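You operate a simulated robot arm through the tools that you are given. There is no shell and no other tool. Be economical: measure what you need, move in short steps, check, and stop when the job is done.

You are at the controls of a simulated two-armed robot. One attempt, no reset.

## Task
Shut the right glass cabinet door. Put the small beaker marked "No 5" from the low bench beside the small reactor on top of the black mouse and the small beaker labelled "No 200" on the grey rubber mat. Take the grey wiping pad from the counter top of the shelf unit and put it on the shelf under the counter of the shelf unit. The order is free. Set down upright: small beaker.

Only the result counts: the job must be done as asked and must still hold three seconds after the hand-in. Knocking over, shifting, dropping, spilling or breaking anything else fails it.

## Robot
Two 6-joint arms with two-finger parallel grippers on one trunk, on a base that drives. Base frame: it is fixed to the floor where the robot stands at the start and does not move with it; the origin is under the middle of the robot, x ahead of it, y to its left, z up. Readings come in m, rad, newtons and seconds.
The left shoulder is at the start at [0.28, 0.185, 0.912], the right one opposite. With the tool pointing down near the work surface each hand reaches from about 0.56 to 0.94 m from the robot's upright axis, wherever it stands, measured 20 degrees to its own side. Places, roughly: grey rubber mat [-2.1, 3.1, 0.8]; mouse [-0.5, 3.25, 0.75]; right glass cabinet door [1.1, -0.1, 1.3]; shelf under the counter of the shelf unit [-1.6, 0.7, 0.5]; small beaker [-0.25, 3.5, 0.75]; wiping pad [-1.75, 0.75, 0.75]. Payload 1.57 kg a hand.
The TCP of each hand is the grasp point between the finger pads, 0.03 m short of the fingertips. In the tool frame z runs along the fingers and y along their closing line. Largest opening 0.08 m; finger width 0.017, thickness 0.012; the body of the gripper, 0.04 by 0.082 m, starts 0.08 m behind the TCP.
Orientation is told as [roll, pitch, yaw] about the base's x, y, z axes, in that order, counted from this pose: with the fingers straight down and closing along the base's y, the tool's x points along the base's -x, its y along +y and its z along -z.

## Interface
- The arms move only by the tool apply_moves. It takes "left_increments", "right_increments" or both (then of equal length, played together; a hand with none holds still); each is a list of rows, each a list of 6 numbers: the shift along the base's x, y, z in units of 200 mm (1.0 is 200 mm), then the turn, a rotation vector about the base's x, y, z in units of 120 degrees (1.0 is 120 degrees). In form: [[dx, dy, dz, rx, ry, rz], ...]. A call has 1 to 12 rows; each row is the pose to reach, as a shift and turn from the pose commanded when the call began. "left_gripper" and "right_gripper" are, for a hand that has rows, the finger opening in m, from 0 to 0.08, set as the call begins (left out, the last holds). A call with a number of a shift or a turn outside -1 to 1 is refused whole. Rows are played at 5 a second. More than 0.05 m and 0.15 rad between two rows, or a gripper value outside its range, and nothing of the call is played. A pose out of reach is approached as far as the arm can. The call stops where the force on the tool passes 40 N (or 10 N more than at its start, if that is more) or the arm is blocked; 0.2 s more then pass. The fingers move at their own pace (about 0.153 m/s each) and stop on an object; they squeeze with about 37 N. The grip force told is the motor's: it shows also when the fingers shut on nothing. Time passes only in rows, and 0.2 s behind the last, so rows that repeat a pose let the fingers close. It gives the time, the measured TCP pose, the force on the tool (base axes), the opening and the grip force at its end, in the units of the frame above (readings bear some noise), with the torque about the TCP (base axes, N m) and any sound that the robot's microphone picked up, and new pictures: "pictures" is both (left out), scene, wrist or none (wrist: the cameras of the hands that moved).
- Cameras (640 x 400 px; columns grow to the right, rows downward): "scene" is now at [0.2511, 0.0153, 1.3932]; the picture's right is [0.17, -0.98, 0.00], its down [-0.34, -0.06, -0.94] and it looks along [0.92, 0.16, -0.35] (base axes); focal length 255 px, centre (320, 200). "left" rides on the left gripper at [0.072, 0.007, -0.122] in its tool frame; the picture's right is [-0.09, 1.00, 0.00], its down [-0.84, -0.08, -0.54] and it looks along [-0.54, -0.05, 0.84] (tool axes); focal length 238 px, centre (320, 200). "right" rides on the right gripper at [0.072, -0.007, -0.122] in its tool frame; the picture's right is [0.09, 1.00, 0.00], its down [-0.84, 0.08, -0.54] and it looks along [-0.54, 0.05, 0.84] (tool axes); focal length 238 px, centre (320, 200). There is no depth. A picture from a camera that has moved, and an enlarged one, comes with that camera's place and axes in the base frame and with its lens.
- move_column(by): slides the trunk up (or, below 0, down) by that many m; the arms and the scene camera ride with it, the base frame stays. It gives what a move gives, with no picture.
- roll_base(legs): drives the robot by 1 to 6 legs, each [ahead, turn to the left] in m and rad, along the robot's own axes; the way and the turn of a leg run together, so that a leg with both is an arc; at most 1.5 m and 3.142 rad a leg. The arms and the cameras ride along, it lands a little off, and it stops where it bumps. It gives what a move gives, and a new picture of the scene camera.
- pan_tilt(pan, tilt): turns the head with the scene camera to pan (to the left, within 1.501 rad either way) and tilt (down, from -0.506 to 1.204), counted from straight ahead of the robot. It gives what a move gives, and a new picture of the scene camera.
- close_up(camera, box): a new picture of the part [left, top, right, bottom] of that camera's present view, enlarged. No time passes.
- close_job(): hands the job in; it is judged then, once.

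Work in short steps. Places have to be worked out from the pictures, the camera data and where the tool is seen: move nearer, look again, correct. Check each grasp and each placing, and mend what went wrong. You have 165 turns and 260 pictures in all, those below and enlarged ones among them. Open the grippers and draw the arms clear of the work before you hand the job in, unless the task says otherwise.

The tools are called after "Emit:" by a JSON object that holds its "api" and its "payload". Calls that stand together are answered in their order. apply_moves: Moves the arms, as the interface text tells. Its arguments: {"type":"object","properties":{"left_increments":{"type":"array"},"left_gripper":{"type":"number"},"right_increments":{"type":"array"},"right_gripper":{"type":"number"},"pictures":{"type":"string","enum":["both","scene","wrist","none"]}},"required":[]} The other tools are called the same way: move_column (by) slides the trunk up or down; roll_base (legs) drives the base; pan_tilt (pan, tilt) turns the head that bears the scene camera; close_up (camera, box) takes an enlarged picture of a part of a camera's view; close_job () hands the job in.

At the start:

```text
time_s: 0.0
left_tool_pos: [0.5483, 0.2674, 1.2632]
left_tool_rot: [0.0, -0.001, -0.001]
left_wrist_force: [-0.6, 0.1, 0.2]
left_wrist_torque: [-0.03, 0.01, 0.03]
left_opening: 0.08
left_grip_force: 0.2
right_tool_pos: [0.5923, -0.2075, 1.2647]
right_tool_rot: [0.001, 0.001, 0.0]
right_wrist_force: [-0.3, 0.3, -0.3]
right_wrist_torque: [0.01, 0.05, -0.03]
right_opening: 0.08
right_grip_force: 0.0
trunk travel left (down, up): [-0.607, 0.383]
robot x, y, heading: [-0.0014, -0.004, 0.003]
head pan, tilt: [0.176, 0.354]
```

scene: 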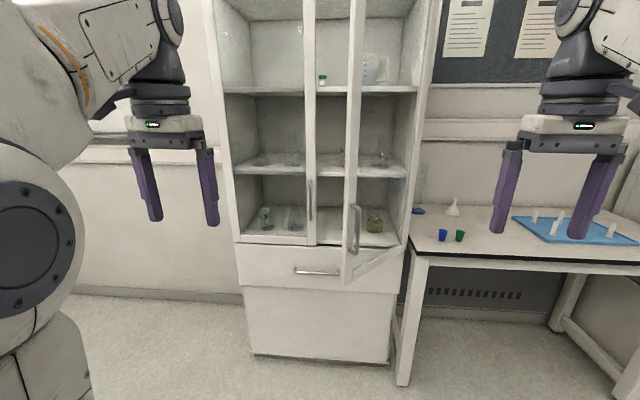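
right: 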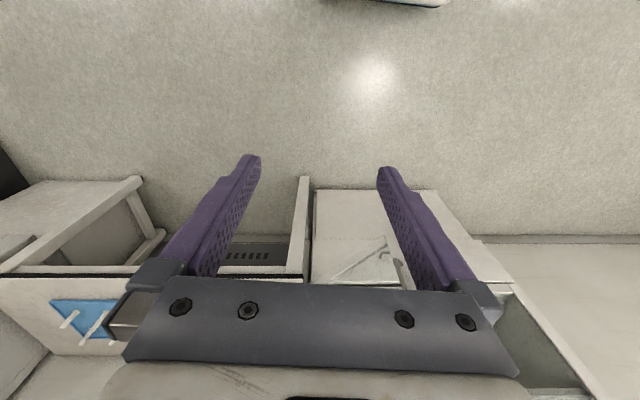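
left: 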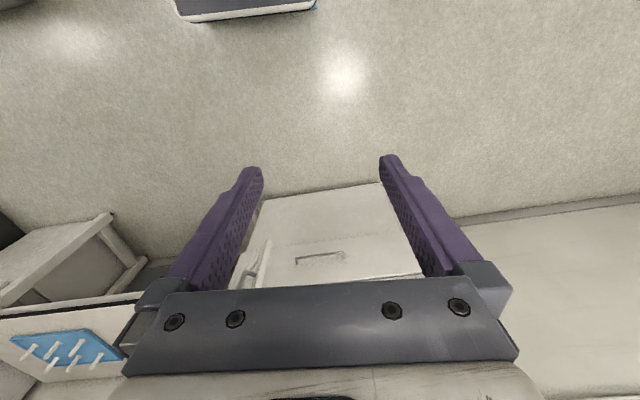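

The right door stands open about 50°, hinged on its right, with its free edge near (0.96, 0.05). I drive 0.3 m nearer so the right hand can push its outer face.

Emit:
{"api": "roll_base", "payload": {"legs": [[0.3, 0]]}}

```text
time_s: 2.0
left_tool_pos: [0.8457, 0.2685, 1.2649]
left_tool_rot: [0.001, 0.0, 0.003]
left_wrist_force: [0.3, -0.3, -0.1]
left_wrist_torque: [0.01, 0.03, -0.02]
left_opening: 0.08
left_grip_force: 0.0
right_tool_pos: [0.8928, -0.2044, 1.2652]
right_tool_rot: [0.001, -0.001, 0.003]
right_wrist_force: [0.1, -0.5, -0.3]
right_wrist_torque: [0.04, 0.04, -0.01]
right_opening: 0.0799
right_grip_force: 0.1
trunk travel left (down, up): [-0.607, 0.383]
robot x, y, heading: [0.2998, -0.0012, 0.004]
head pan, tilt: [0.176, 0.354]
camera scene: at [0.5501, 0.0165, 1.3933], right [0.18, -0.98, 0.0], down [-0.34, -0.06, -0.94], along [0.92, 0.17, -0.35], focal length 255 px, centre (320, 200)
```

scene: 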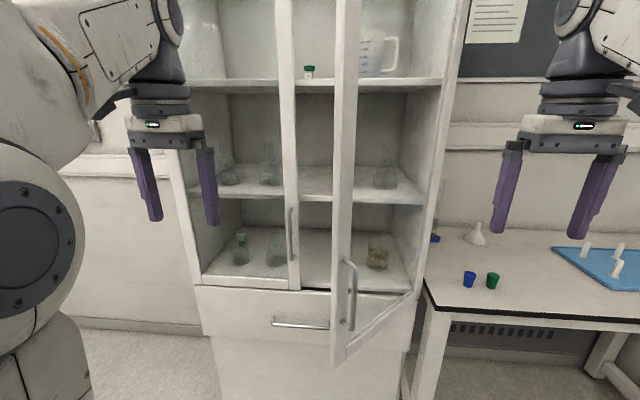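

Triangulated: hinge (1.27, -0.155), free bottom corner (0.98, 0.055), door bottom z≈0.82, handle z 0.93–1.1. I bring the right hand, fingers shut and tilted 60° forward, in front of the outer face above the handle.

Emit:
{"api": "apply_moves", "payload": {"right_increments": [[0.036, 0.096, -0.04, 0, -0.0625, 0], [0.071, 0.19, -0.08, 0, -0.125, 0], [0.107, 0.29, -0.12, 0, -0.1875, 0], [0.142, 0.385, -0.16, 0, -0.25, 0], [0.178, 0.48, -0.2, 0, -0.3125, 0], [0.214, 0.58, -0.245, 0, -0.375, 0], [0.25, 0.675, -0.285, 0, -0.4375, 0], [0.285, 0.77, -0.325, 0, -0.5, 0]], "right_gripper": 0}}

```text
time_s: 3.8
left_tool_pos: [0.8447, 0.2704, 1.2647]
left_tool_rot: [0.001, -0.003, 0.004]
left_wrist_force: [1.1, 0.1, 0.3]
left_wrist_torque: [0.0, -0.01, -0.01]
left_opening: 0.0799
left_grip_force: 0.1
right_tool_pos: [0.9547, -0.0468, 1.201]
right_tool_rot: [-0.006, -1.048, 0.008]
right_wrist_force: [-0.3, 0.1, 0.1]
right_wrist_torque: [-0.02, 0.0, 0.01]
right_opening: 0.0
right_grip_force: 21.3
right hand out of reach, approached as far as the arm can: row 6, 7, 8
trunk travel left (down, up): [-0.607, 0.383]
robot x, y, heading: [0.299, 0.0008, 0.003]
head pan, tilt: [0.176, 0.354]
camera scene: at [0.5503, 0.0165, 1.3932], right [0.18, -0.98, 0.0], down [-0.34, -0.06, -0.94], along [0.92, 0.17, -0.35], focal length 255 px, centre (320, 200)
camera right: at [0.8137, -0.0537, 1.1996], right [-0.05, 1.0, -0.08], down [-0.05, 0.08, 1.0], along [1.0, 0.05, 0.05], focal length 238 px, centre (320, 200)
```

scene: 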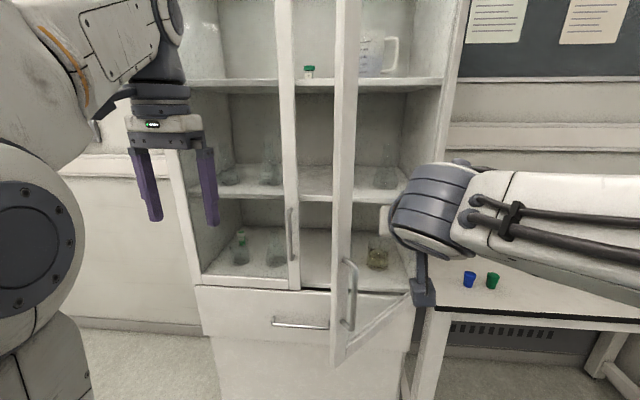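
right: 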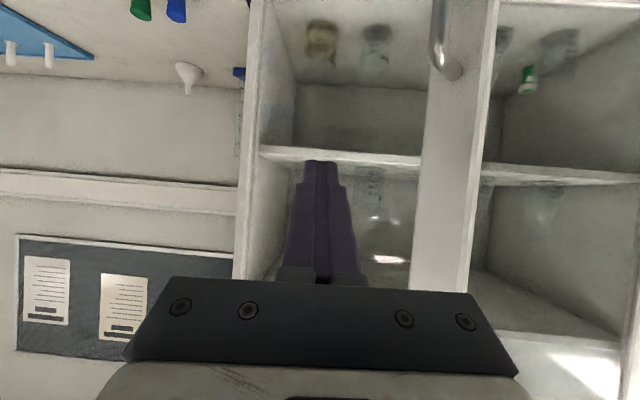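

The hand is poised in front of the outer face. I now push along the door's arc, first part.

Emit:
{"api": "apply_moves", "payload": {"right_increments": [[0.12, 0.18, 0, 0, 0, 0], [0.24, 0.355, 0, 0, 0, 0], [0.36, 0.5, 0, 0, 0, 0], [0.49, 0.625, 0, 0, 0, 0], [0.65, 0.74, 0, 0, 0, 0], [0.82, 0.835, 0, 0, 0, 0]]}}

```text
time_s: 5.2
left_tool_pos: [0.8453, 0.2695, 1.2646]
left_tool_rot: [-0.001, -0.001, 0.003]
left_wrist_force: [-0.8, 0.5, 0.0]
left_wrist_torque: [-0.04, -0.02, 0.01]
left_opening: 0.0803
left_grip_force: 0.1
right_tool_pos: [1.122, 0.1199, 1.1985]
right_tool_rot: [-0.005, -1.048, 0.006]
right_wrist_force: [-0.7, 0.0, 0.2]
right_wrist_torque: [-0.05, 0.02, 0.01]
right_opening: 0.0
right_grip_force: 21.4
trunk travel left (down, up): [-0.607, 0.383]
robot x, y, heading: [0.2965, -0.0003, 0.003]
head pan, tilt: [0.176, 0.354]
camera scene: at [0.5501, 0.0164, 1.3932], right [0.18, -0.98, 0.0], down [-0.34, -0.06, -0.94], along [0.92, 0.17, -0.35], focal length 255 px, centre (320, 200)
camera right: at [0.9818, 0.1134, 1.1986], right [-0.05, 1.0, -0.08], down [-0.05, 0.08, 1.0], along [1.0, 0.05, 0.05], focal length 238 px, centre (320, 200)
```

scene: 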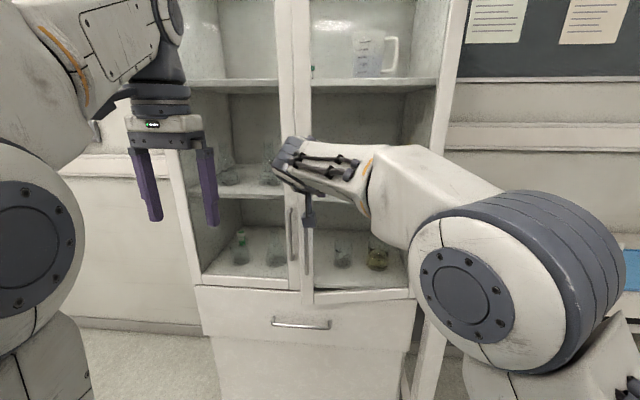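
right: 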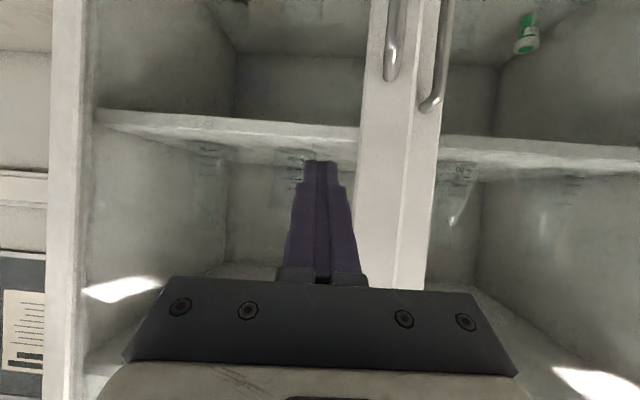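

The door has swung most of the way. I continue pushing in small steps until it meets the frame.

Emit:
{"api": "apply_moves", "payload": {"right_increments": [[0.12, 0.04, 0, 0, 0, 0], [0.24, 0.07, 0, 0, 0, 0], [0.34, 0.09, 0, 0, 0, 0], [0.42, 0.1, 0, 0, 0, 0], [0.5, 0.1, 0, 0, 0, 0], [0.55, 0.1, 0, 0, 0, 0], [0.6, 0.1, 0, 0, 0, 0], [0.65, 0.1, 0, 0, 0, 0]]}}

```text
time_s: 6.4
left_tool_pos: [0.8444, 0.2694, 1.2658]
left_tool_rot: [0.0, 0.0, 0.003]
left_wrist_force: [0.0, -1.0, -0.2]
left_wrist_torque: [0.05, -0.01, 0.01]
left_opening: 0.0799
left_grip_force: 0.0
right_tool_pos: [1.2073, 0.1403, 1.2003]
right_tool_rot: [-0.005, -1.038, 0.004]
right_wrist_force: [-16.0, -4.8, 1.7]
right_wrist_torque: [-0.03, 0.11, -0.01]
right_opening: 0.0
right_grip_force: 20.8
trunk travel left (down, up): [-0.607, 0.383]
robot x, y, heading: [0.3016, -0.0016, 0.003]
head pan, tilt: [0.176, 0.354]
stopped in row 5 (right hand): the force on the tool passed its limit at 57 N (the readings are from after the stop); the commanded pose is now the measured one
camera scene: at [0.5489, 0.016, 1.3935], right [0.18, -0.98, 0.0], down [-0.34, -0.06, -0.94], along [0.92, 0.17, -0.35], focal length 255 px, centre (320, 200)
camera right: at [1.0661, 0.1338, 1.2007], right [-0.05, 1.0, -0.08], down [-0.04, 0.08, 1.0], along [1.0, 0.05, 0.04], focal length 238 px, centre (320, 200)
```

scene: 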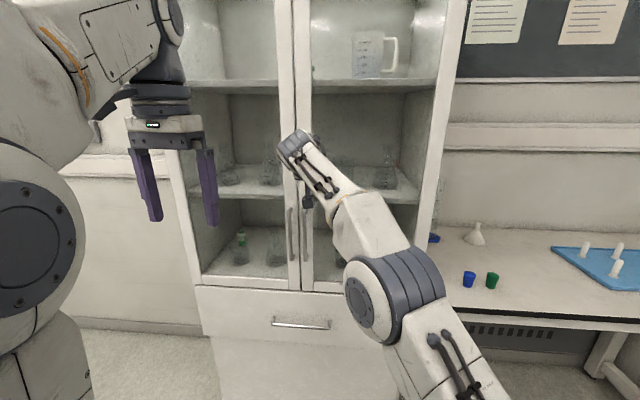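
right: 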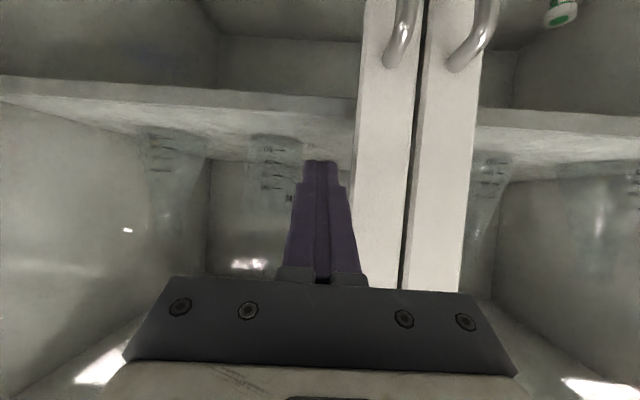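

The door is flush with its partner and hit its stop. I pull the hand straight back, then to its parking pose.

Emit:
{"api": "apply_moves", "payload": {"right_increments": [[-0.15, 0, 0, 0, 0, 0], [-0.35, -0.1, 0, 0, 0, 0], [-0.55, -0.25, 0, 0, 0, 0], [-0.75, -0.45, 0, 0, 0, 0], [-0.92, -0.65, 0, 0, 0, 0]], "pictures": "scene"}}

Emit:
{"api": "apply_moves", "payload": {"right_increments": [[-0.07, -0.15, 0.04, 0, 0.0625, 0], [-0.14, -0.3, 0.08, 0, 0.125, 0], [-0.2, -0.45, 0.12, 0, 0.1875, 0], [-0.27, -0.6, 0.16, 0, 0.25, 0], [-0.34, -0.7, 0.2, 0, 0.3125, 0], [-0.4, -0.75, 0.245, 0, 0.375, 0], [-0.5, -0.8, 0.285, 0, 0.4375, 0], [-0.6, -0.8, 0.325, 0, 0.495, 0]], "right_gripper": 0.08, "pictures": "scene"}}

```text
refused: row 4 steps farther than a row can; nothing moved
```

```text
time_s: 8.2
left_tool_pos: [0.8474, 0.2693, 1.2639]
left_tool_rot: [0.0, 0.005, 0.003]
left_wrist_force: [0.5, 0.2, -0.4]
left_wrist_torque: [-0.04, 0.13, -0.02]
left_opening: 0.0802
left_grip_force: 0.2
right_tool_pos: [1.0694, -0.0272, 1.1586]
right_tool_rot: [-0.003, -0.08, 0.002]
right_wrist_force: [1.1, 1.0, -0.2]
right_wrist_torque: [0.02, 0.09, -0.05]
right_opening: 0.0797
right_grip_force: 0.1
right hand out of reach, approached as far as the arm can: row 2, 3, 4, 5, 6, 7, 8
trunk travel left (down, up): [-0.607, 0.383]
robot x, y, heading: [0.2987, -0.0024, 0.005]
head pan, tilt: [0.176, 0.354]
camera scene: at [0.552, 0.0169, 1.3929], right [0.18, -0.98, 0.0], down [-0.34, -0.06, -0.94], along [0.92, 0.17, -0.35], focal length 255 px, centre (320, 200)
```

scene: 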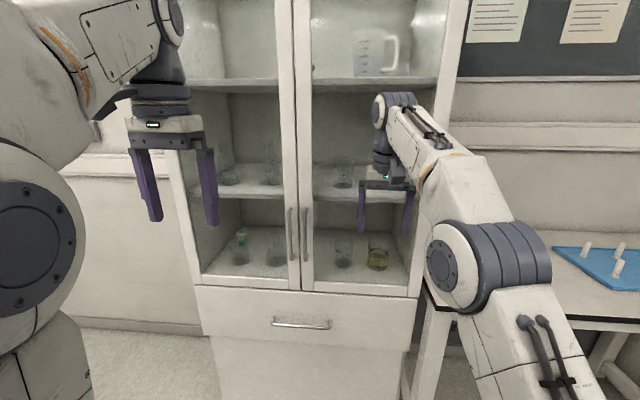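

The first call was refused (my batching error), but the hand moved clear anyway; the door stays shut. I bring the hand back to its park position.

Emit:
{"api": "apply_moves", "payload": {"right_increments": [[-0.12, -0.1, 0.06, 0, 0, 0], [-0.25, -0.2, 0.13, 0, 0, 0], [-0.37, -0.33, 0.19, 0, 0, 0], [-0.5, -0.45, 0.25, 0, 0, 0], [-0.62, -0.55, 0.31, 0, 0, 0], [-0.75, -0.65, 0.37, 0, 0, 0], [-0.85, -0.78, 0.45, 0, 0.01, 0], [-0.9, -0.87, 0.52, 0, 0.03, 0]], "pictures": "scene"}}

```text
time_s: 10.0
left_tool_pos: [0.8459, 0.2701, 1.2638]
left_tool_rot: [-0.001, 0.0, 0.005]
left_wrist_force: [0.8, 0.2, -0.3]
left_wrist_torque: [-0.01, 0.01, 0.0]
left_opening: 0.08
left_grip_force: 0.1
right_tool_pos: [0.8889, -0.2024, 1.2626]
right_tool_rot: [-0.003, -0.018, 0.004]
right_wrist_force: [0.1, 1.0, 1.0]
right_wrist_torque: [0.01, -0.01, -0.02]
right_opening: 0.0802
right_grip_force: 0.0
trunk travel left (down, up): [-0.607, 0.383]
robot x, y, heading: [0.3008, 0.0022, 0.003]
head pan, tilt: [0.176, 0.354]
camera scene: at [0.5502, 0.0165, 1.3932], right [0.18, -0.98, 0.0], down [-0.34, -0.06, -0.94], along [0.92, 0.17, -0.35], focal length 255 px, centre (320, 200)
```

scene: 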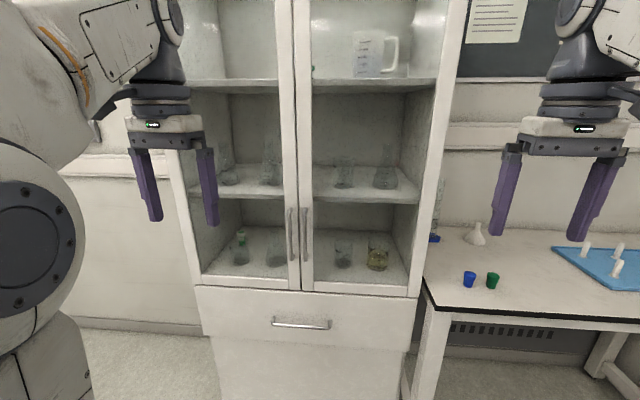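

The door is shut. I back up to the start spot, turn left to face +y, and survey.

Emit:
{"api": "roll_base", "payload": {"legs": [[-0.3, 0], [0, 1.57]]}}

Emit:
{"api": "pan_tilt", "payload": {"pan": 1.1, "tilt": 0.35}}

```text
time_s: 15.8
left_tool_pos: [-0.2405, 0.5614, 1.2621]
left_tool_rot: [-0.017, -0.006, 1.509]
left_wrist_force: [25.9, 1.8, -0.7]
left_wrist_torque: [-0.06, 1.48, 0.1]
left_opening: 0.057
left_grip_force: 0.0
right_tool_pos: [0.2266, 0.5819, 1.2622]
right_tool_rot: [0.0, -0.019, 1.531]
right_wrist_force: [1.0, 0.5, 0.2]
right_wrist_torque: [0.0, -0.01, 0.02]
right_opening: 0.0802
right_grip_force: 0.1
trunk travel left (down, up): [-0.607, 0.383]
robot x, y, heading: [-0.0012, -0.0004, 1.525]
head pan, tilt: [0.176, 0.354]
stopped in leg 2: the force on the tool passed its limit at 46 N (the readings are from after the stop); the commanded pose is now the measured one
camera scene: at [-0.0085, 0.2515, 1.3932], right [0.99, 0.13, 0.0], down [0.04, -0.34, -0.94], along [-0.12, 0.93, -0.35], focal length 255 px, centre (320, 200)
```

scene: 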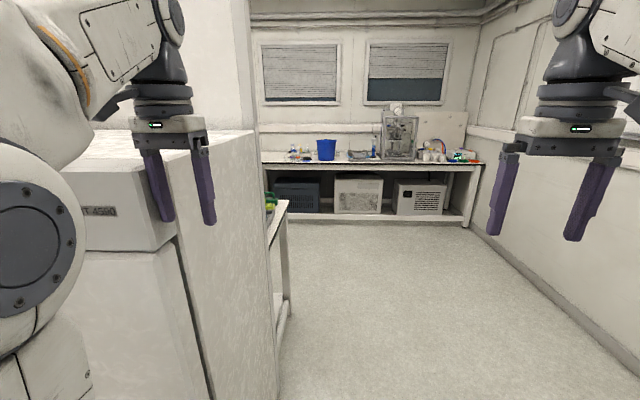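

```text
time_s: 17.0
left_tool_pos: [-0.2424, 0.5612, 1.2635]
left_tool_rot: [-0.016, -0.011, 1.513]
left_wrist_force: [28.6, 3.5, 0.0]
left_wrist_torque: [-0.19, 1.62, 0.03]
left_opening: 0.0544
left_grip_force: 0.0
right_tool_pos: [0.2248, 0.5822, 1.2617]
right_tool_rot: [-0.003, -0.017, 1.528]
right_wrist_force: [-0.7, 0.1, -0.1]
right_wrist_torque: [-0.02, 0.01, 0.03]
right_opening: 0.08
right_grip_force: 0.1
trunk travel left (down, up): [-0.607, 0.383]
robot x, y, heading: [-0.0062, 0.0027, 1.528]
head pan, tilt: [1.1, 0.351]
camera scene: at [-0.0774, 0.2052, 1.3936], right [0.49, 0.87, 0.0], down [0.3, -0.17, -0.94], along [-0.82, 0.46, -0.34], focal length 255 px, centre (320, 200)
```

scene: 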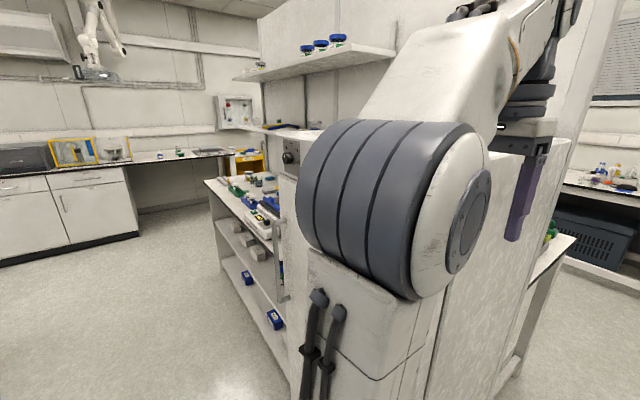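

The left finger pressed on the tall cabinet beside it. I turn back right to release it.

Emit:
{"api": "roll_base", "payload": {"legs": [[0, -0.5]]}}

```text
time_s: 18.8
left_tool_pos: [0.0558, 0.6082, 1.2644]
left_tool_rot: [-0.015, -0.007, 1.01]
left_wrist_force: [0.1, -0.4, -0.4]
left_wrist_torque: [0.01, 0.01, -0.01]
left_opening: 0.0801
left_grip_force: 0.0
right_tool_pos: [0.4771, 0.3981, 1.2622]
right_tool_rot: [-0.004, -0.019, 1.023]
right_wrist_force: [-0.5, 0.2, 0.3]
right_wrist_torque: [-0.01, 0.0, 0.0]
right_opening: 0.0801
right_grip_force: 0.1
trunk travel left (down, up): [-0.607, 0.383]
robot x, y, heading: [-0.0032, 0.0007, 1.024]
head pan, tilt: [1.1, 0.351]
camera scene: at [0.0297, 0.2149, 1.3936], right [0.85, 0.52, 0.0], down [0.18, -0.29, -0.94], along [-0.49, 0.8, -0.34], focal length 255 px, centre (320, 200)
```

scene: 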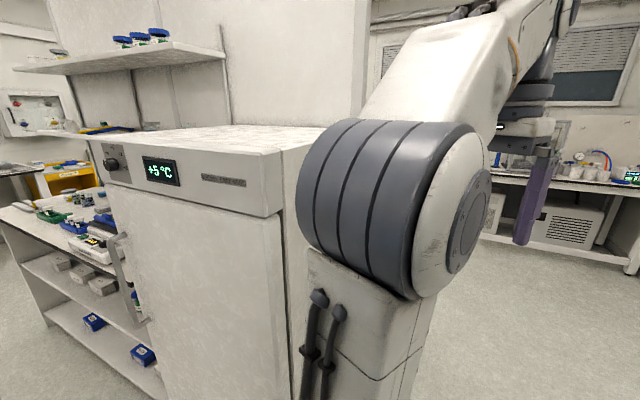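

The incubator's front is near y≈0.6. I turn right (clear side) to see the region on the -y side before going round.

Emit:
{"api": "pan_tilt", "payload": {"pan": 0, "tilt": 0.5}}

Emit:
{"api": "roll_base", "payload": {"legs": [[0, -2.0]]}}

```text
time_s: 20.1
left_tool_pos: [0.0568, 0.6065, 1.2636]
left_tool_rot: [-0.013, -0.007, 1.008]
left_wrist_force: [-0.2, -0.4, -0.5]
left_wrist_torque: [0.0, 0.01, 0.0]
left_opening: 0.0797
left_grip_force: 0.1
right_tool_pos: [0.4762, 0.3978, 1.2616]
right_tool_rot: [-0.002, -0.019, 1.024]
right_wrist_force: [-0.5, -0.5, 0.1]
right_wrist_torque: [0.02, 0.04, 0.0]
right_opening: 0.08
right_grip_force: 0.1
trunk travel left (down, up): [-0.607, 0.383]
robot x, y, heading: [-0.0064, 0.001, 1.022]
head pan, tilt: [0.0, 0.499]
camera scene: at [0.126, 0.2131, 1.3799], right [0.85, -0.52, 0.0], down [-0.25, -0.41, -0.88], along [0.46, 0.75, -0.48], focal length 255 px, centre (320, 200)
```

scene: 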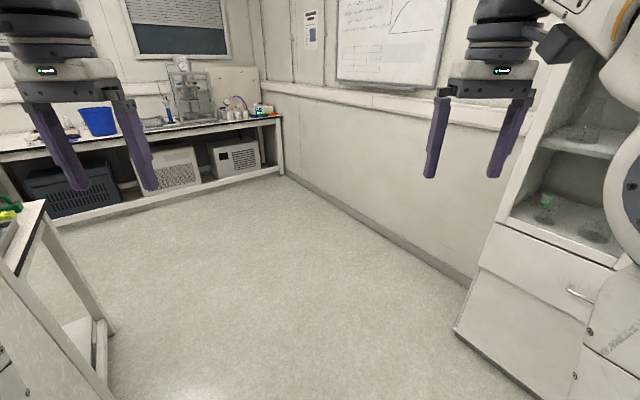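

```text
time_s: 25.3
left_tool_pos: [0.5203, -0.3099, 1.2627]
left_tool_rot: [-0.013, -0.007, -0.994]
left_wrist_force: [0.3, 0.3, -0.4]
left_wrist_torque: [0.02, 0.0, -0.01]
left_opening: 0.08
left_grip_force: 0.1
right_tool_pos: [0.155, -0.6025, 1.2627]
right_tool_rot: [-0.005, -0.018, -0.978]
right_wrist_force: [-0.3, 0.5, 0.2]
right_wrist_torque: [0.02, 0.01, -0.04]
right_opening: 0.08
right_grip_force: 0.2
trunk travel left (down, up): [-0.607, 0.383]
robot x, y, heading: [-0.0045, 0.0011, -0.981]
head pan, tilt: [0.0, 0.499]
camera scene: at [0.1344, -0.2098, 1.3799], right [-0.83, -0.56, 0.0], down [-0.27, 0.4, -0.88], along [0.49, -0.73, -0.48], focal length 255 px, centre (320, 200)
```

scene: 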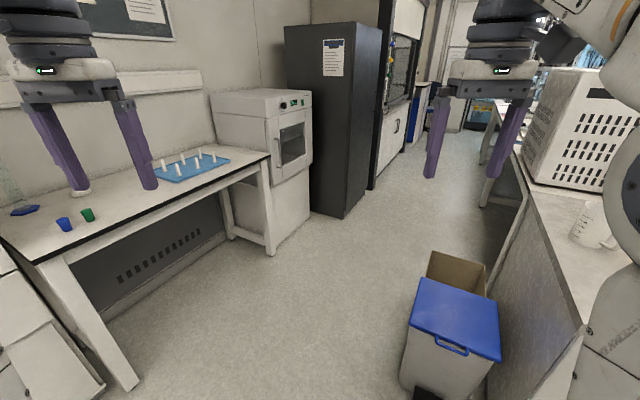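

Right hand will sweep at z≥1.2, above the bench there. I turn on to heading π to look down the corridor.

Emit:
{"api": "roll_base", "payload": {"legs": [[0, -2.16]]}}

```text
time_s: 30.9
left_tool_pos: [-0.5526, -0.2698, 1.2627]
left_tool_rot: [-0.015, -0.006, 3.14]
left_wrist_force: [0.1, 0.4, -0.9]
left_wrist_torque: [0.02, 0.02, 0.01]
left_opening: 0.0807
left_grip_force: 0.1
right_tool_pos: [-0.5975, 0.1969, 1.2631]
right_tool_rot: [-0.005, -0.017, -3.128]
right_wrist_force: [-0.3, 1.3, 0.2]
right_wrist_torque: [-0.02, 0.01, 0.0]
right_opening: 0.0801
right_grip_force: 0.0
trunk travel left (down, up): [-0.607, 0.383]
robot x, y, heading: [-0.0086, 0.0046, -3.134]
head pan, tilt: [0.0, 0.499]
camera scene: at [-0.2562, -0.0035, 1.3799], right [-0.01, 1.0, 0.0], down [0.48, 0.0, -0.88], along [-0.88, -0.01, -0.48], focal length 255 px, centre (320, 200)
```

scene: 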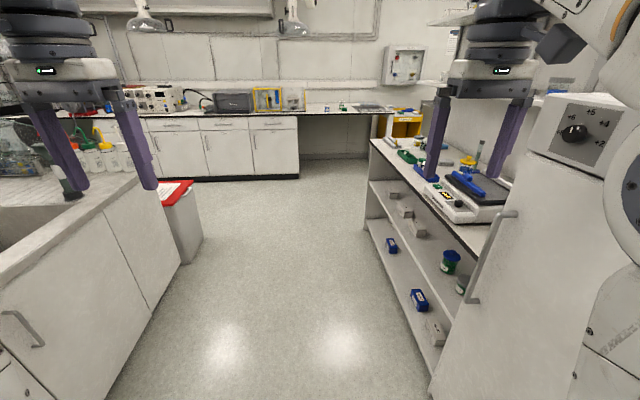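

I zoom in on the shelf unit to identify the grey pad.

Emit:
{"api": "close_up", "payload": {"camera": "scene", "box": [350, 90, 530, 360]}}

```text
1.48 times, centred on (440, 225) of scene
camera zoom: at [-0.2562, -0.0035, 1.3799], right [-0.01, 1.0, 0.0], down [0.48, 0.0, -0.88], along [-0.88, -0.01, -0.48], focal length 378 px, centre (142, 163)
```

zoom: 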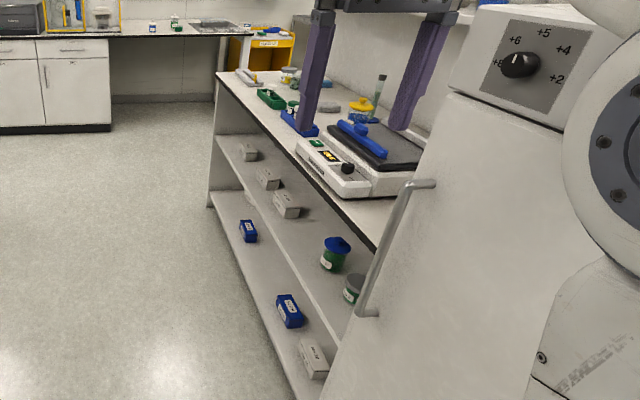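

Corridor spans y≈-0.85 to 0.55. I drive 1.5 m along it and turn right to face the shelf unit.

Emit:
{"api": "roll_base", "payload": {"legs": [[1.48, 0], [0, -1.57]]}}

```text
time_s: 41.9
left_tool_pos: [-1.7757, 0.5278, 1.2654]
left_tool_rot: [-0.014, -0.006, 1.601]
left_wrist_force: [-0.3, 0.5, 0.3]
left_wrist_torque: [0.02, -0.02, -0.02]
left_opening: 0.08
left_grip_force: 0.1
right_tool_pos: [-1.3115, 0.5879, 1.2617]
right_tool_rot: [-0.002, -0.018, 1.618]
right_wrist_force: [0.6, 0.5, 0.1]
right_wrist_torque: [-0.02, 0.02, 0.01]
right_opening: 0.0801
right_grip_force: 0.1
trunk travel left (down, up): [-0.607, 0.383]
robot x, y, heading: [-1.4879, -0.0143, 1.619]
head pan, tilt: [0.0, 0.499]
camera scene: at [-1.4986, 0.2392, 1.3799], right [1.0, 0.04, 0.0], down [0.02, -0.48, -0.88], along [-0.04, 0.88, -0.48], focal length 255 px, centre (320, 200)
```

scene: 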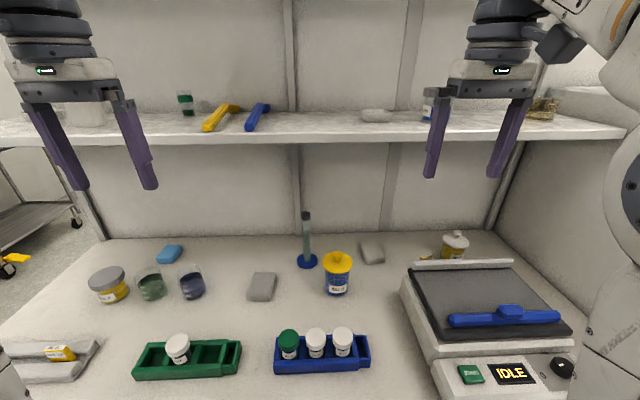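

Two greyish pads are on the counter: (262,286) and (371,252). I zoom in to tell which is the wiping pad.

Emit:
{"api": "close_up", "payload": {"camera": "scene", "box": [230, 200, 400, 310]}}

Emit:
{"api": "pan_tilt", "payload": {"pan": 0.25, "tilt": 1.0}}

```text
3.64 times, centred on (315, 255) of scene
camera zoom: at [-1.4986, 0.2392, 1.3799], right [1.0, 0.04, 0.0], down [0.02, -0.48, -0.88], along [-0.04, 0.88, -0.48], focal length 927 px, centre (338, 0)
```

zoom: 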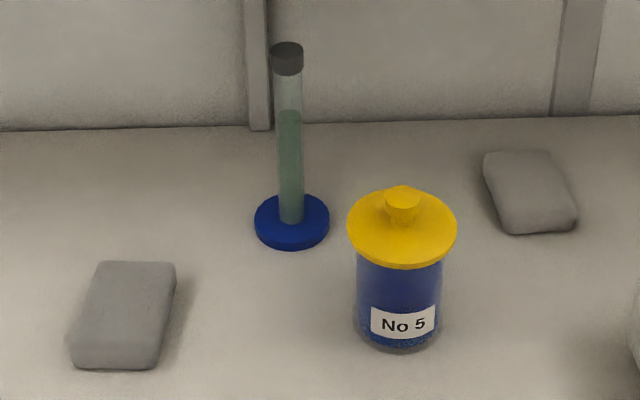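

```text
time_s: 42.9
left_tool_pos: [-1.7759, 0.5273, 1.2637]
left_tool_rot: [-0.015, -0.008, 1.602]
left_wrist_force: [0.0, 0.1, -0.3]
left_wrist_torque: [0.02, -0.03, -0.02]
left_opening: 0.0801
left_grip_force: 0.0
right_tool_pos: [-1.3102, 0.588, 1.2634]
right_tool_rot: [-0.004, -0.017, 1.618]
right_wrist_force: [0.0, 0.0, 0.3]
right_wrist_torque: [0.0, -0.03, -0.02]
right_opening: 0.0802
right_grip_force: 0.0
trunk travel left (down, up): [-0.607, 0.383]
robot x, y, heading: [-1.4871, -0.0108, 1.614]
head pan, tilt: [0.25, 1.0]
camera scene: at [-1.5147, 0.2151, 1.3388], right [0.96, 0.29, 0.0], down [0.24, -0.81, -0.54], along [-0.16, 0.52, -0.84], focal length 255 px, centre (320, 200)
```

scene: 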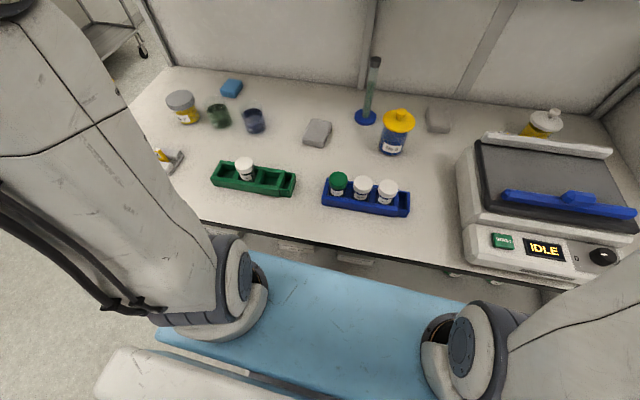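

The left grey pad at about (-1.71, 0.83) fits the given place. A wall shelf overhangs at z≈1.2, so I bring the left hand down, tilted 45° forward, beneath it.

Emit:
{"api": "apply_moves", "payload": {"left_increments": [[0.025, 0.0, -0.125, 0.047, 0, 0], [0.05, 0.0, -0.25, 0.094, 0, 0], [0.075, 0.0, -0.375, 0.14, 0, 0], [0.1, 0.05, -0.5, 0.187, 0, 0], [0.125, 0.1, -0.625, 0.234, 0, 0], [0.15, 0.2, -0.75, 0.28, 0, 0], [0.175, 0.3, -0.875, 0.33, 0, 0], [0.2, 0.4, -1.0, 0.375, 0, 0]], "left_gripper": 0.08}}

```text
time_s: 44.7
left_tool_pos: [-1.7372, 0.6159, 1.0607]
left_tool_rot: [-0.044, -0.794, 1.614]
left_wrist_force: [0.3, 0.2, -0.6]
left_wrist_torque: [0.01, 0.04, 0.01]
left_opening: 0.08
left_grip_force: 0.0
left hand out of reach, approached as far as the arm can: row 4, 5, 6, 7, 8
right_tool_pos: [-1.3102, 0.5884, 1.2631]
right_tool_rot: [-0.002, -0.016, 1.618]
right_wrist_force: [-0.3, 0.2, 0.3]
right_wrist_torque: [0.0, 0.0, -0.01]
right_opening: 0.0803
right_grip_force: 0.1
trunk travel left (down, up): [-0.607, 0.383]
robot x, y, heading: [-1.4897, -0.0122, 1.617]
head pan, tilt: [0.25, 1.0]
camera scene: at [-1.5147, 0.215, 1.3388], right [0.96, 0.29, 0.0], down [0.24, -0.81, -0.54], along [-0.16, 0.52, -0.84], focal length 255 px, centre (320, 200)
camera left: at [-1.7428, 0.479, 1.0956], right [-1.0, 0.05, 0.03], down [0.04, 0.2, 0.98], along [0.04, 0.98, -0.2], focal length 238 px, centre (320, 200)
```

scene: 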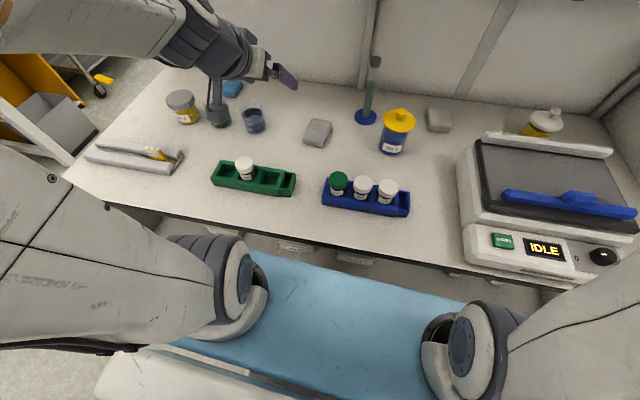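
left: 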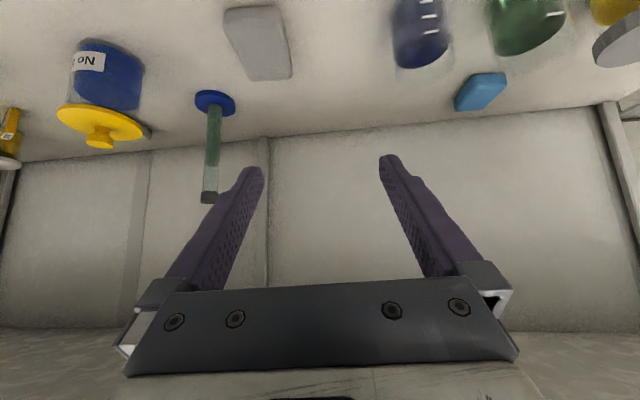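

Triangulating both cameras puts the pad at about (-1.67, 0.70), top z≈0.87 (counter ≈0.85). I reduce the tilt to 15° and hover above it.

Emit:
{"api": "apply_moves", "payload": {"left_increments": [[0.07, 0.06, -0.08, -0.05, 0, 0], [0.14, 0.13, -0.16, -0.1, 0, 0], [0.2, 0.19, -0.25, -0.15, 0, 0], [0.27, 0.25, -0.33, -0.2, 0, 0], [0.335, 0.32, -0.42, -0.25, 0, 0], [0.335, 0.32, -0.42, -0.25, 0, 0]], "left_gripper": 0.08}}

```text
time_s: 46.1
left_tool_pos: [-1.673, 0.68, 0.9756]
left_tool_rot: [-0.022, -0.267, 1.602]
left_wrist_force: [0.3, 0.5, -0.8]
left_wrist_torque: [0.0, 0.0, 0.02]
left_opening: 0.0802
left_grip_force: 0.1
right_tool_pos: [-1.3104, 0.589, 1.262]
right_tool_rot: [-0.004, -0.018, 1.618]
right_wrist_force: [0.5, -0.7, -0.3]
right_wrist_torque: [-0.02, 0.02, 0.03]
right_opening: 0.08
right_grip_force: 0.0
trunk travel left (down, up): [-0.607, 0.383]
robot x, y, heading: [-1.4908, -0.0099, 1.615]
head pan, tilt: [0.25, 1.0]
camera scene: at [-1.5147, 0.2151, 1.3387], right [0.96, 0.29, 0.0], down [0.24, -0.81, -0.54], along [-0.16, 0.52, -0.84], focal length 255 px, centre (320, 200)
camera left: at [-1.6785, 0.5794, 1.0749], right [-1.0, 0.06, 0.0], down [0.04, 0.67, 0.75], along [0.04, 0.74, -0.67], focal length 238 px, centre (320, 200)
```

scene: 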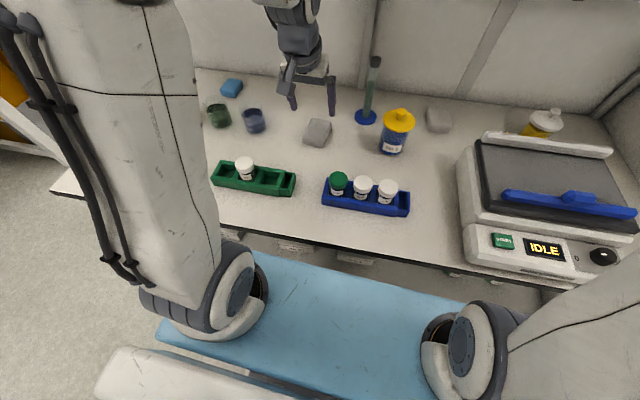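
left: 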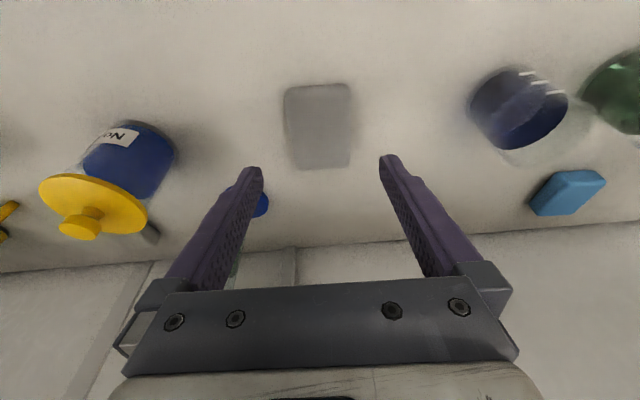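

The pad lies centred between the fingers, about 7 cm wide, aligned. I descend to z 0.905 and look.

Emit:
{"api": "apply_moves", "payload": {"left_increments": [[0, 0.05, -0.1, 0, 0, 0], [0, 0.09, -0.2, 0, 0, 0], [0, 0.1, -0.28, 0, 0, 0], [0, 0.1, -0.35, 0, 0, 0]], "left_gripper": 0.08, "pictures": "wrist"}}

```text
time_s: 47.1
left_tool_pos: [-1.6709, 0.6993, 0.9059]
left_tool_rot: [-0.023, -0.271, 1.603]
left_wrist_force: [-0.3, 0.3, -0.7]
left_wrist_torque: [-0.01, -0.01, -0.02]
left_opening: 0.08
left_grip_force: 0.1
right_tool_pos: [-1.3097, 0.5882, 1.2617]
right_tool_rot: [-0.004, -0.017, 1.618]
right_wrist_force: [0.1, -0.3, -1.0]
right_wrist_torque: [-0.01, 0.02, -0.03]
right_opening: 0.08
right_grip_force: 0.1
trunk travel left (down, up): [-0.607, 0.383]
robot x, y, heading: [-1.4873, -0.0102, 1.613]
head pan, tilt: [0.25, 1.0]
camera left: at [-1.6768, 0.5987, 1.0044], right [-1.0, 0.06, 0.0], down [0.04, 0.66, 0.75], along [0.04, 0.75, -0.66], focal length 238 px, centre (320, 200)
```

left: 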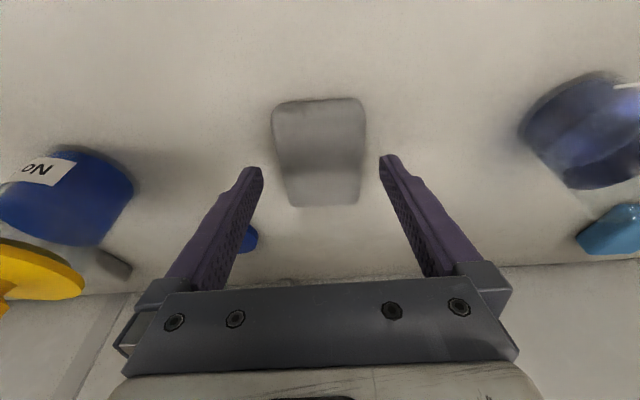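

The pad centre is at about y 0.71, z≈0.85. I descend 2.5 cm more with fingers straddling it.

Emit:
{"api": "apply_moves", "payload": {"left_increments": [[0, 0.04, -0.04, 0, 0, 0], [0, 0.05, -0.08, 0, 0, 0], [0, 0.05, -0.12, 0, 0, 0]], "left_gripper": 0.08}}

```text
time_s: 47.9
left_tool_pos: [-1.6712, 0.7107, 0.882]
left_tool_rot: [-0.023, -0.268, 1.605]
left_wrist_force: [0.0, -1.3, 3.0]
left_wrist_torque: [-0.1, 0.16, 0.05]
left_opening: 0.08
left_grip_force: 0.1
right_tool_pos: [-1.3102, 0.5877, 1.2624]
right_tool_rot: [-0.002, -0.018, 1.619]
right_wrist_force: [-0.2, 0.6, 0.2]
right_wrist_torque: [0.0, 0.0, -0.01]
right_opening: 0.0799
right_grip_force: 0.0
trunk travel left (down, up): [-0.607, 0.383]
robot x, y, heading: [-1.4873, -0.0115, 1.617]
head pan, tilt: [0.25, 1.0]
camera scene: at [-1.5147, 0.2148, 1.3389], right [0.96, 0.29, 0.0], down [0.24, -0.81, -0.54], along [-0.16, 0.52, -0.84], focal length 255 px, centre (320, 200)
camera left: at [-1.6768, 0.6091, 0.9809], right [-1.0, 0.06, 0.0], down [0.04, 0.66, 0.75], along [0.04, 0.75, -0.67], focal length 238 px, centre (320, 200)
```

scene: 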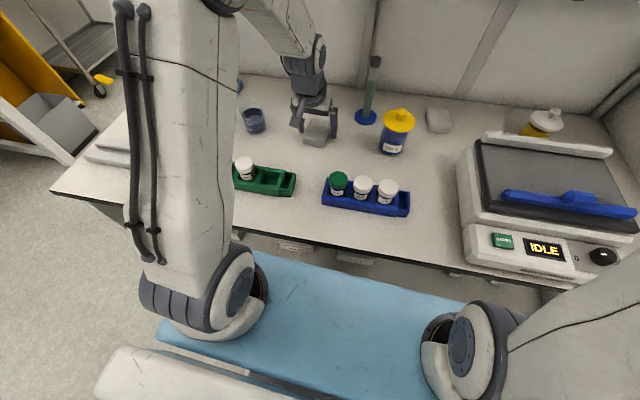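
left: 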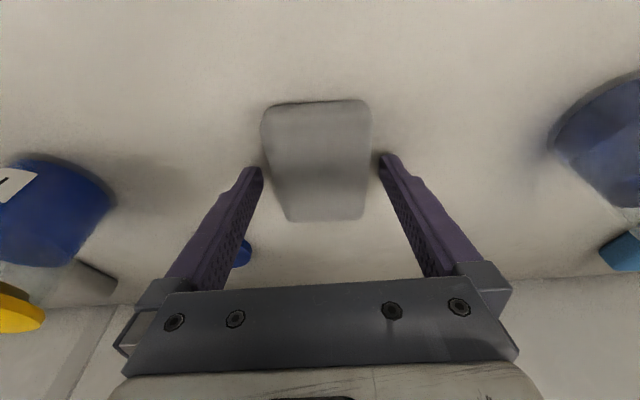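

The tips just touch the counter (3 N), the pad is between them. I close the gripper and lift slightly.

Emit:
{"api": "apply_moves", "payload": {"left_increments": [[0, 0, 0.01, 0, 0, 0], [0, 0, 0.01, 0, 0, 0], [0, 0, 0.01, 0, 0, 0], [0, 0, 0.15, 0, 0, 0], [0, -0.05, 0.3, 0, 0, 0]], "left_gripper": 0.0}}

```text
time_s: 49.1
left_tool_pos: [-1.6719, 0.7039, 0.9408]
left_tool_rot: [-0.02, -0.269, 1.603]
left_wrist_force: [0.3, -0.1, -0.8]
left_wrist_torque: [0.02, 0.02, 0.02]
left_opening: 0.0585
left_grip_force: 37.4
right_tool_pos: [-1.3124, 0.5888, 1.2627]
right_tool_rot: [-0.003, -0.018, 1.619]
right_wrist_force: [0.2, 0.0, 0.0]
right_wrist_torque: [-0.04, 0.01, 0.01]
right_opening: 0.0799
right_grip_force: 0.0
trunk travel left (down, up): [-0.607, 0.383]
robot x, y, heading: [-1.4893, -0.007, 1.615]
head pan, tilt: [0.25, 1.0]
camera scene: at [-1.5147, 0.2153, 1.3387], right [0.96, 0.29, 0.0], down [0.24, -0.81, -0.54], along [-0.16, 0.52, -0.84], focal length 255 px, centre (320, 200)
camera left: at [-1.6758, 0.6014, 1.0402], right [-1.0, 0.06, 0.0], down [0.04, 0.66, 0.75], along [0.04, 0.74, -0.67], focal length 238 px, centre (320, 200)
```

scene: 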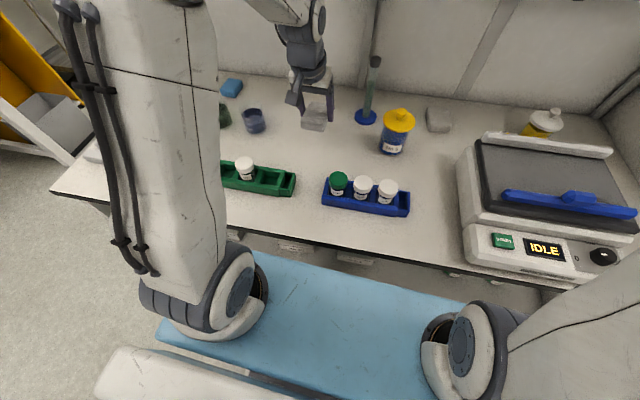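
left: 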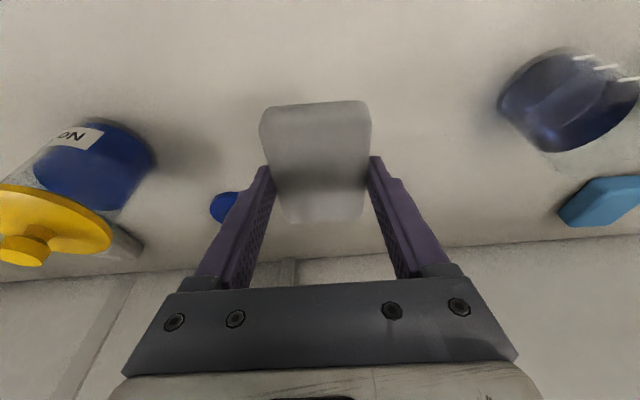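

Pad held (opening 58.5 mm). I lift it clear of the counter items and draw it back before reversing the base.

Emit:
{"api": "apply_moves", "payload": {"left_increments": [[0, 0, 0.2, 0, 0, 0], [0, 0, 0.4, 0, 0, 0], [0, -0.1, 0.5, 0, 0, 0], [0, -0.3, 0.5, 0, 0, 0], [0, -0.5, 0.5, 0, 0, 0]], "pictures": "none"}}

Emit:
{"api": "roll_base", "payload": {"legs": [[-0.28, 0]]}}

```text
time_s: 50.3
left_tool_pos: [-1.6717, 0.6, 1.0415]
left_tool_rot: [-0.021, -0.27, 1.604]
left_wrist_force: [-0.3, 0.8, -1.2]
left_wrist_torque: [0.01, 0.0, -0.02]
left_opening: 0.0587
left_grip_force: 37.2
right_tool_pos: [-1.3105, 0.5883, 1.2627]
right_tool_rot: [-0.003, -0.018, 1.619]
right_wrist_force: [0.2, -0.5, -0.2]
right_wrist_torque: [-0.05, 0.01, 0.03]
right_opening: 0.0803
right_grip_force: 0.1
trunk travel left (down, up): [-0.607, 0.383]
robot x, y, heading: [-1.4873, -0.0114, 1.61]
head pan, tilt: [0.25, 1.0]
```

```text
time_s: 52.2
left_tool_pos: [-1.6558, 0.3288, 1.0421]
left_tool_rot: [-0.021, -0.269, 1.596]
left_wrist_force: [0.5, 0.1, 0.6]
left_wrist_torque: [-0.05, 0.01, -0.02]
left_opening: 0.0584
left_grip_force: 37.2
right_tool_pos: [-1.2957, 0.313, 1.2622]
right_tool_rot: [-0.003, -0.018, 1.612]
right_wrist_force: [0.6, 0.5, -0.1]
right_wrist_torque: [0.0, 0.0, 0.0]
right_opening: 0.08
right_grip_force: 0.1
trunk travel left (down, up): [-0.607, 0.383]
robot x, y, heading: [-1.4775, -0.2846, 1.607]
head pan, tilt: [0.25, 1.0]
camera scene: at [-1.5022, -0.0586, 1.3387], right [0.96, 0.28, 0.0], down [0.24, -0.81, -0.54], along [-0.15, 0.52, -0.84], focal length 255 px, centre (320, 200)
```

scene: 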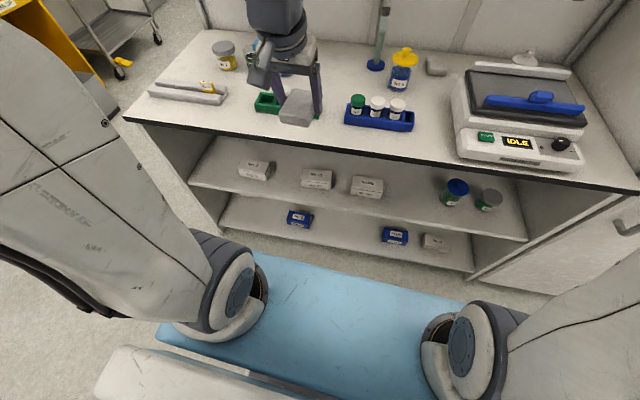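

The boxes and jar on the under-counter shelf leave a free gap around x≈-1.31. I shuffle the base about 0.2 m to the right with a zig-zag so the left hand faces that gap.

Emit:
{"api": "roll_base", "payload": {"legs": [[0, 0.6], [-0.2, 0], [0, -1.2], [0.2, 0], [0, 0.6]]}}

Emit:
{"api": "move_column", "payload": {"by": -0.3}}

Emit:
{"api": "pan_tilt", "payload": {"pan": 0.0, "tilt": 0.7}}

```text
time_s: 61.3
left_tool_pos: [-1.4184, 0.3315, 1.0414]
left_tool_rot: [-0.02, -0.27, 1.579]
left_wrist_force: [-0.4, 0.0, -0.3]
left_wrist_torque: [0.02, -0.01, 0.01]
left_opening: 0.0582
left_grip_force: 37.1
right_tool_pos: [-1.0589, 0.3088, 1.2626]
right_tool_rot: [-0.003, -0.019, 1.595]
right_wrist_force: [0.4, -0.1, 0.4]
right_wrist_torque: [0.0, -0.02, 0.0]
right_opening: 0.0801
right_grip_force: 0.1
trunk travel left (down, up): [-0.607, 0.383]
robot x, y, heading: [-1.2494, -0.2864, 1.59]
head pan, tilt: [0.25, 1.0]
camera scene: at [-1.2713, -0.0583, 1.3388], right [0.96, 0.27, 0.0], down [0.23, -0.81, -0.54], along [-0.15, 0.52, -0.84], focal length 255 px, centre (320, 200)
```

scene: 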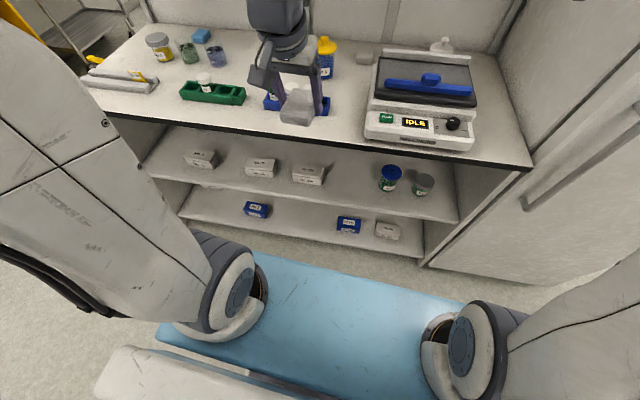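

```text
time_s: 64.3
left_tool_pos: [-1.419, 0.3314, 0.7415]
left_tool_rot: [-0.021, -0.269, 1.58]
left_wrist_force: [-0.1, -0.2, 0.5]
left_wrist_torque: [-0.01, 0.0, 0.0]
left_opening: 0.0583
left_grip_force: 37.2
right_tool_pos: [-1.0588, 0.3096, 0.9621]
right_tool_rot: [-0.004, -0.02, 1.595]
right_wrist_force: [0.4, -0.3, 0.0]
right_wrist_torque: [-0.02, -0.02, 0.01]
right_opening: 0.0801
right_grip_force: 0.0
trunk travel left (down, up): [-0.307, 0.683]
robot x, y, heading: [-1.2482, -0.2869, 1.591]
head pan, tilt: [0.25, 1.0]
```

```text
time_s: 65.1
left_tool_pos: [-1.4193, 0.3315, 0.7427]
left_tool_rot: [-0.019, -0.27, 1.579]
left_wrist_force: [0.3, -1.0, -0.6]
left_wrist_torque: [0.02, 0.04, 0.0]
left_opening: 0.0583
left_grip_force: 37.1
right_tool_pos: [-1.0584, 0.3105, 0.9621]
right_tool_rot: [-0.004, -0.018, 1.595]
right_wrist_force: [-0.4, 0.5, -0.5]
right_wrist_torque: [0.01, 0.0, -0.01]
right_opening: 0.0799
right_grip_force: 0.1
trunk travel left (down, up): [-0.307, 0.683]
robot x, y, heading: [-1.2513, -0.2847, 1.595]
head pan, tilt: [0.0, 0.7]
camera scene: at [-1.2547, -0.0406, 1.0621], right [1.0, 0.02, 0.0], down [0.01, -0.64, -0.76], along [-0.02, 0.76, -0.64], focal length 255 px, centre (320, 200)
```

scene: 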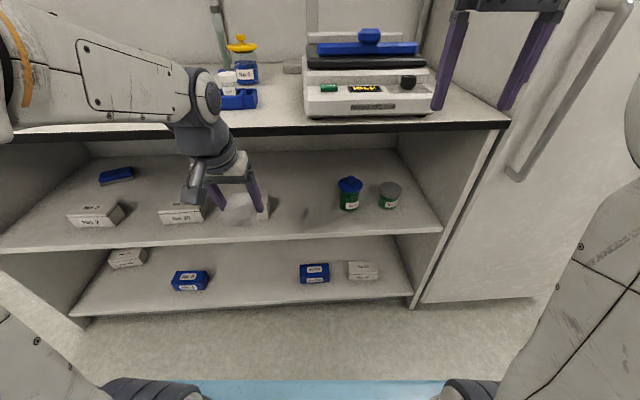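

Shelf surface z≈0.50, front edge y≈0.46, gap centre x≈-1.32 between a box (to -1.43) and the jar (from -1.21). I tilt the hand to 50° and lower it in front of the gap.

Emit:
{"api": "apply_moves", "payload": {"left_increments": [[0.08, 0, -0.12, 0.0, 0, 0], [0.16, 0, -0.24, 0.05, 0, 0], [0.25, 0, -0.36, 0.1, 0, 0], [0.34, 0, -0.48, 0.15, 0, 0], [0.42, 0, -0.6, 0.2, 0, 0], [0.5, 0, -0.68, 0.25, 0, 0], [0.5, 0, -0.7, 0.292, 0, 0]]}}

```text
time_s: 66.7
left_tool_pos: [-1.2913, 0.363, 0.6052]
left_tool_rot: [-0.031, -0.88, 1.585]
left_wrist_force: [0.1, -0.2, -0.9]
left_wrist_torque: [0.01, 0.04, 0.0]
left_opening: 0.0584
left_grip_force: 37.2
left hand out of reach, approached as far as the arm can: row 5, 6, 7
right_tool_pos: [-1.0583, 0.3092, 0.9624]
right_tool_rot: [-0.004, -0.019, 1.595]
right_wrist_force: [-0.4, 0.4, 0.2]
right_wrist_torque: [0.05, 0.01, -0.01]
right_opening: 0.08
right_grip_force: 0.0
trunk travel left (down, up): [-0.307, 0.683]
robot x, y, heading: [-1.2486, -0.2855, 1.593]
head pan, tilt: [0.0, 0.7]
camera scene: at [-1.2548, -0.0407, 1.0622], right [1.0, 0.02, 0.0], down [0.01, -0.64, -0.77], along [-0.02, 0.76, -0.64], focal length 255 px, centre (320, 200)
camera left: at [-1.2995, 0.224, 0.6289], right [-1.0, 0.07, 0.05], down [0.06, 0.11, 0.99], along [0.06, 0.99, -0.12], focal length 238 px, centre (320, 200)
```

scene: 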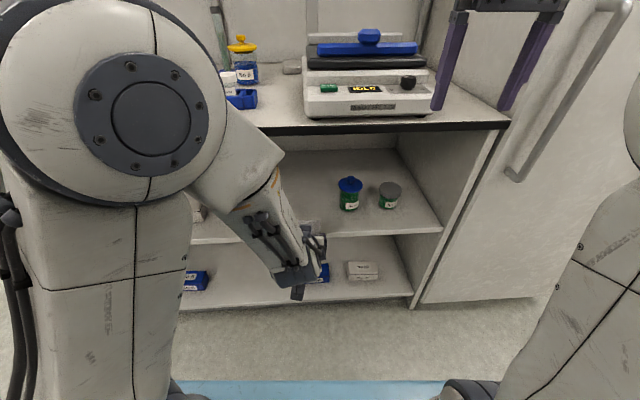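
left: 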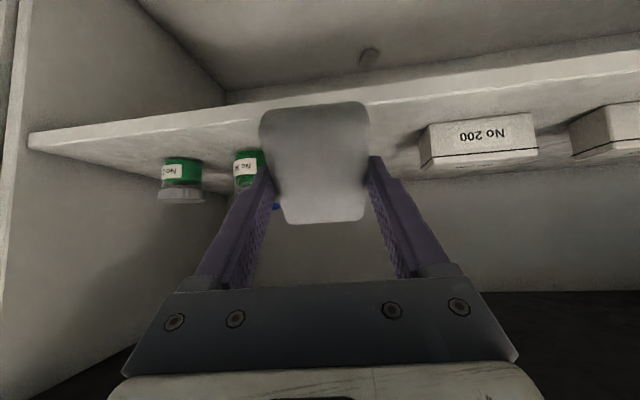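

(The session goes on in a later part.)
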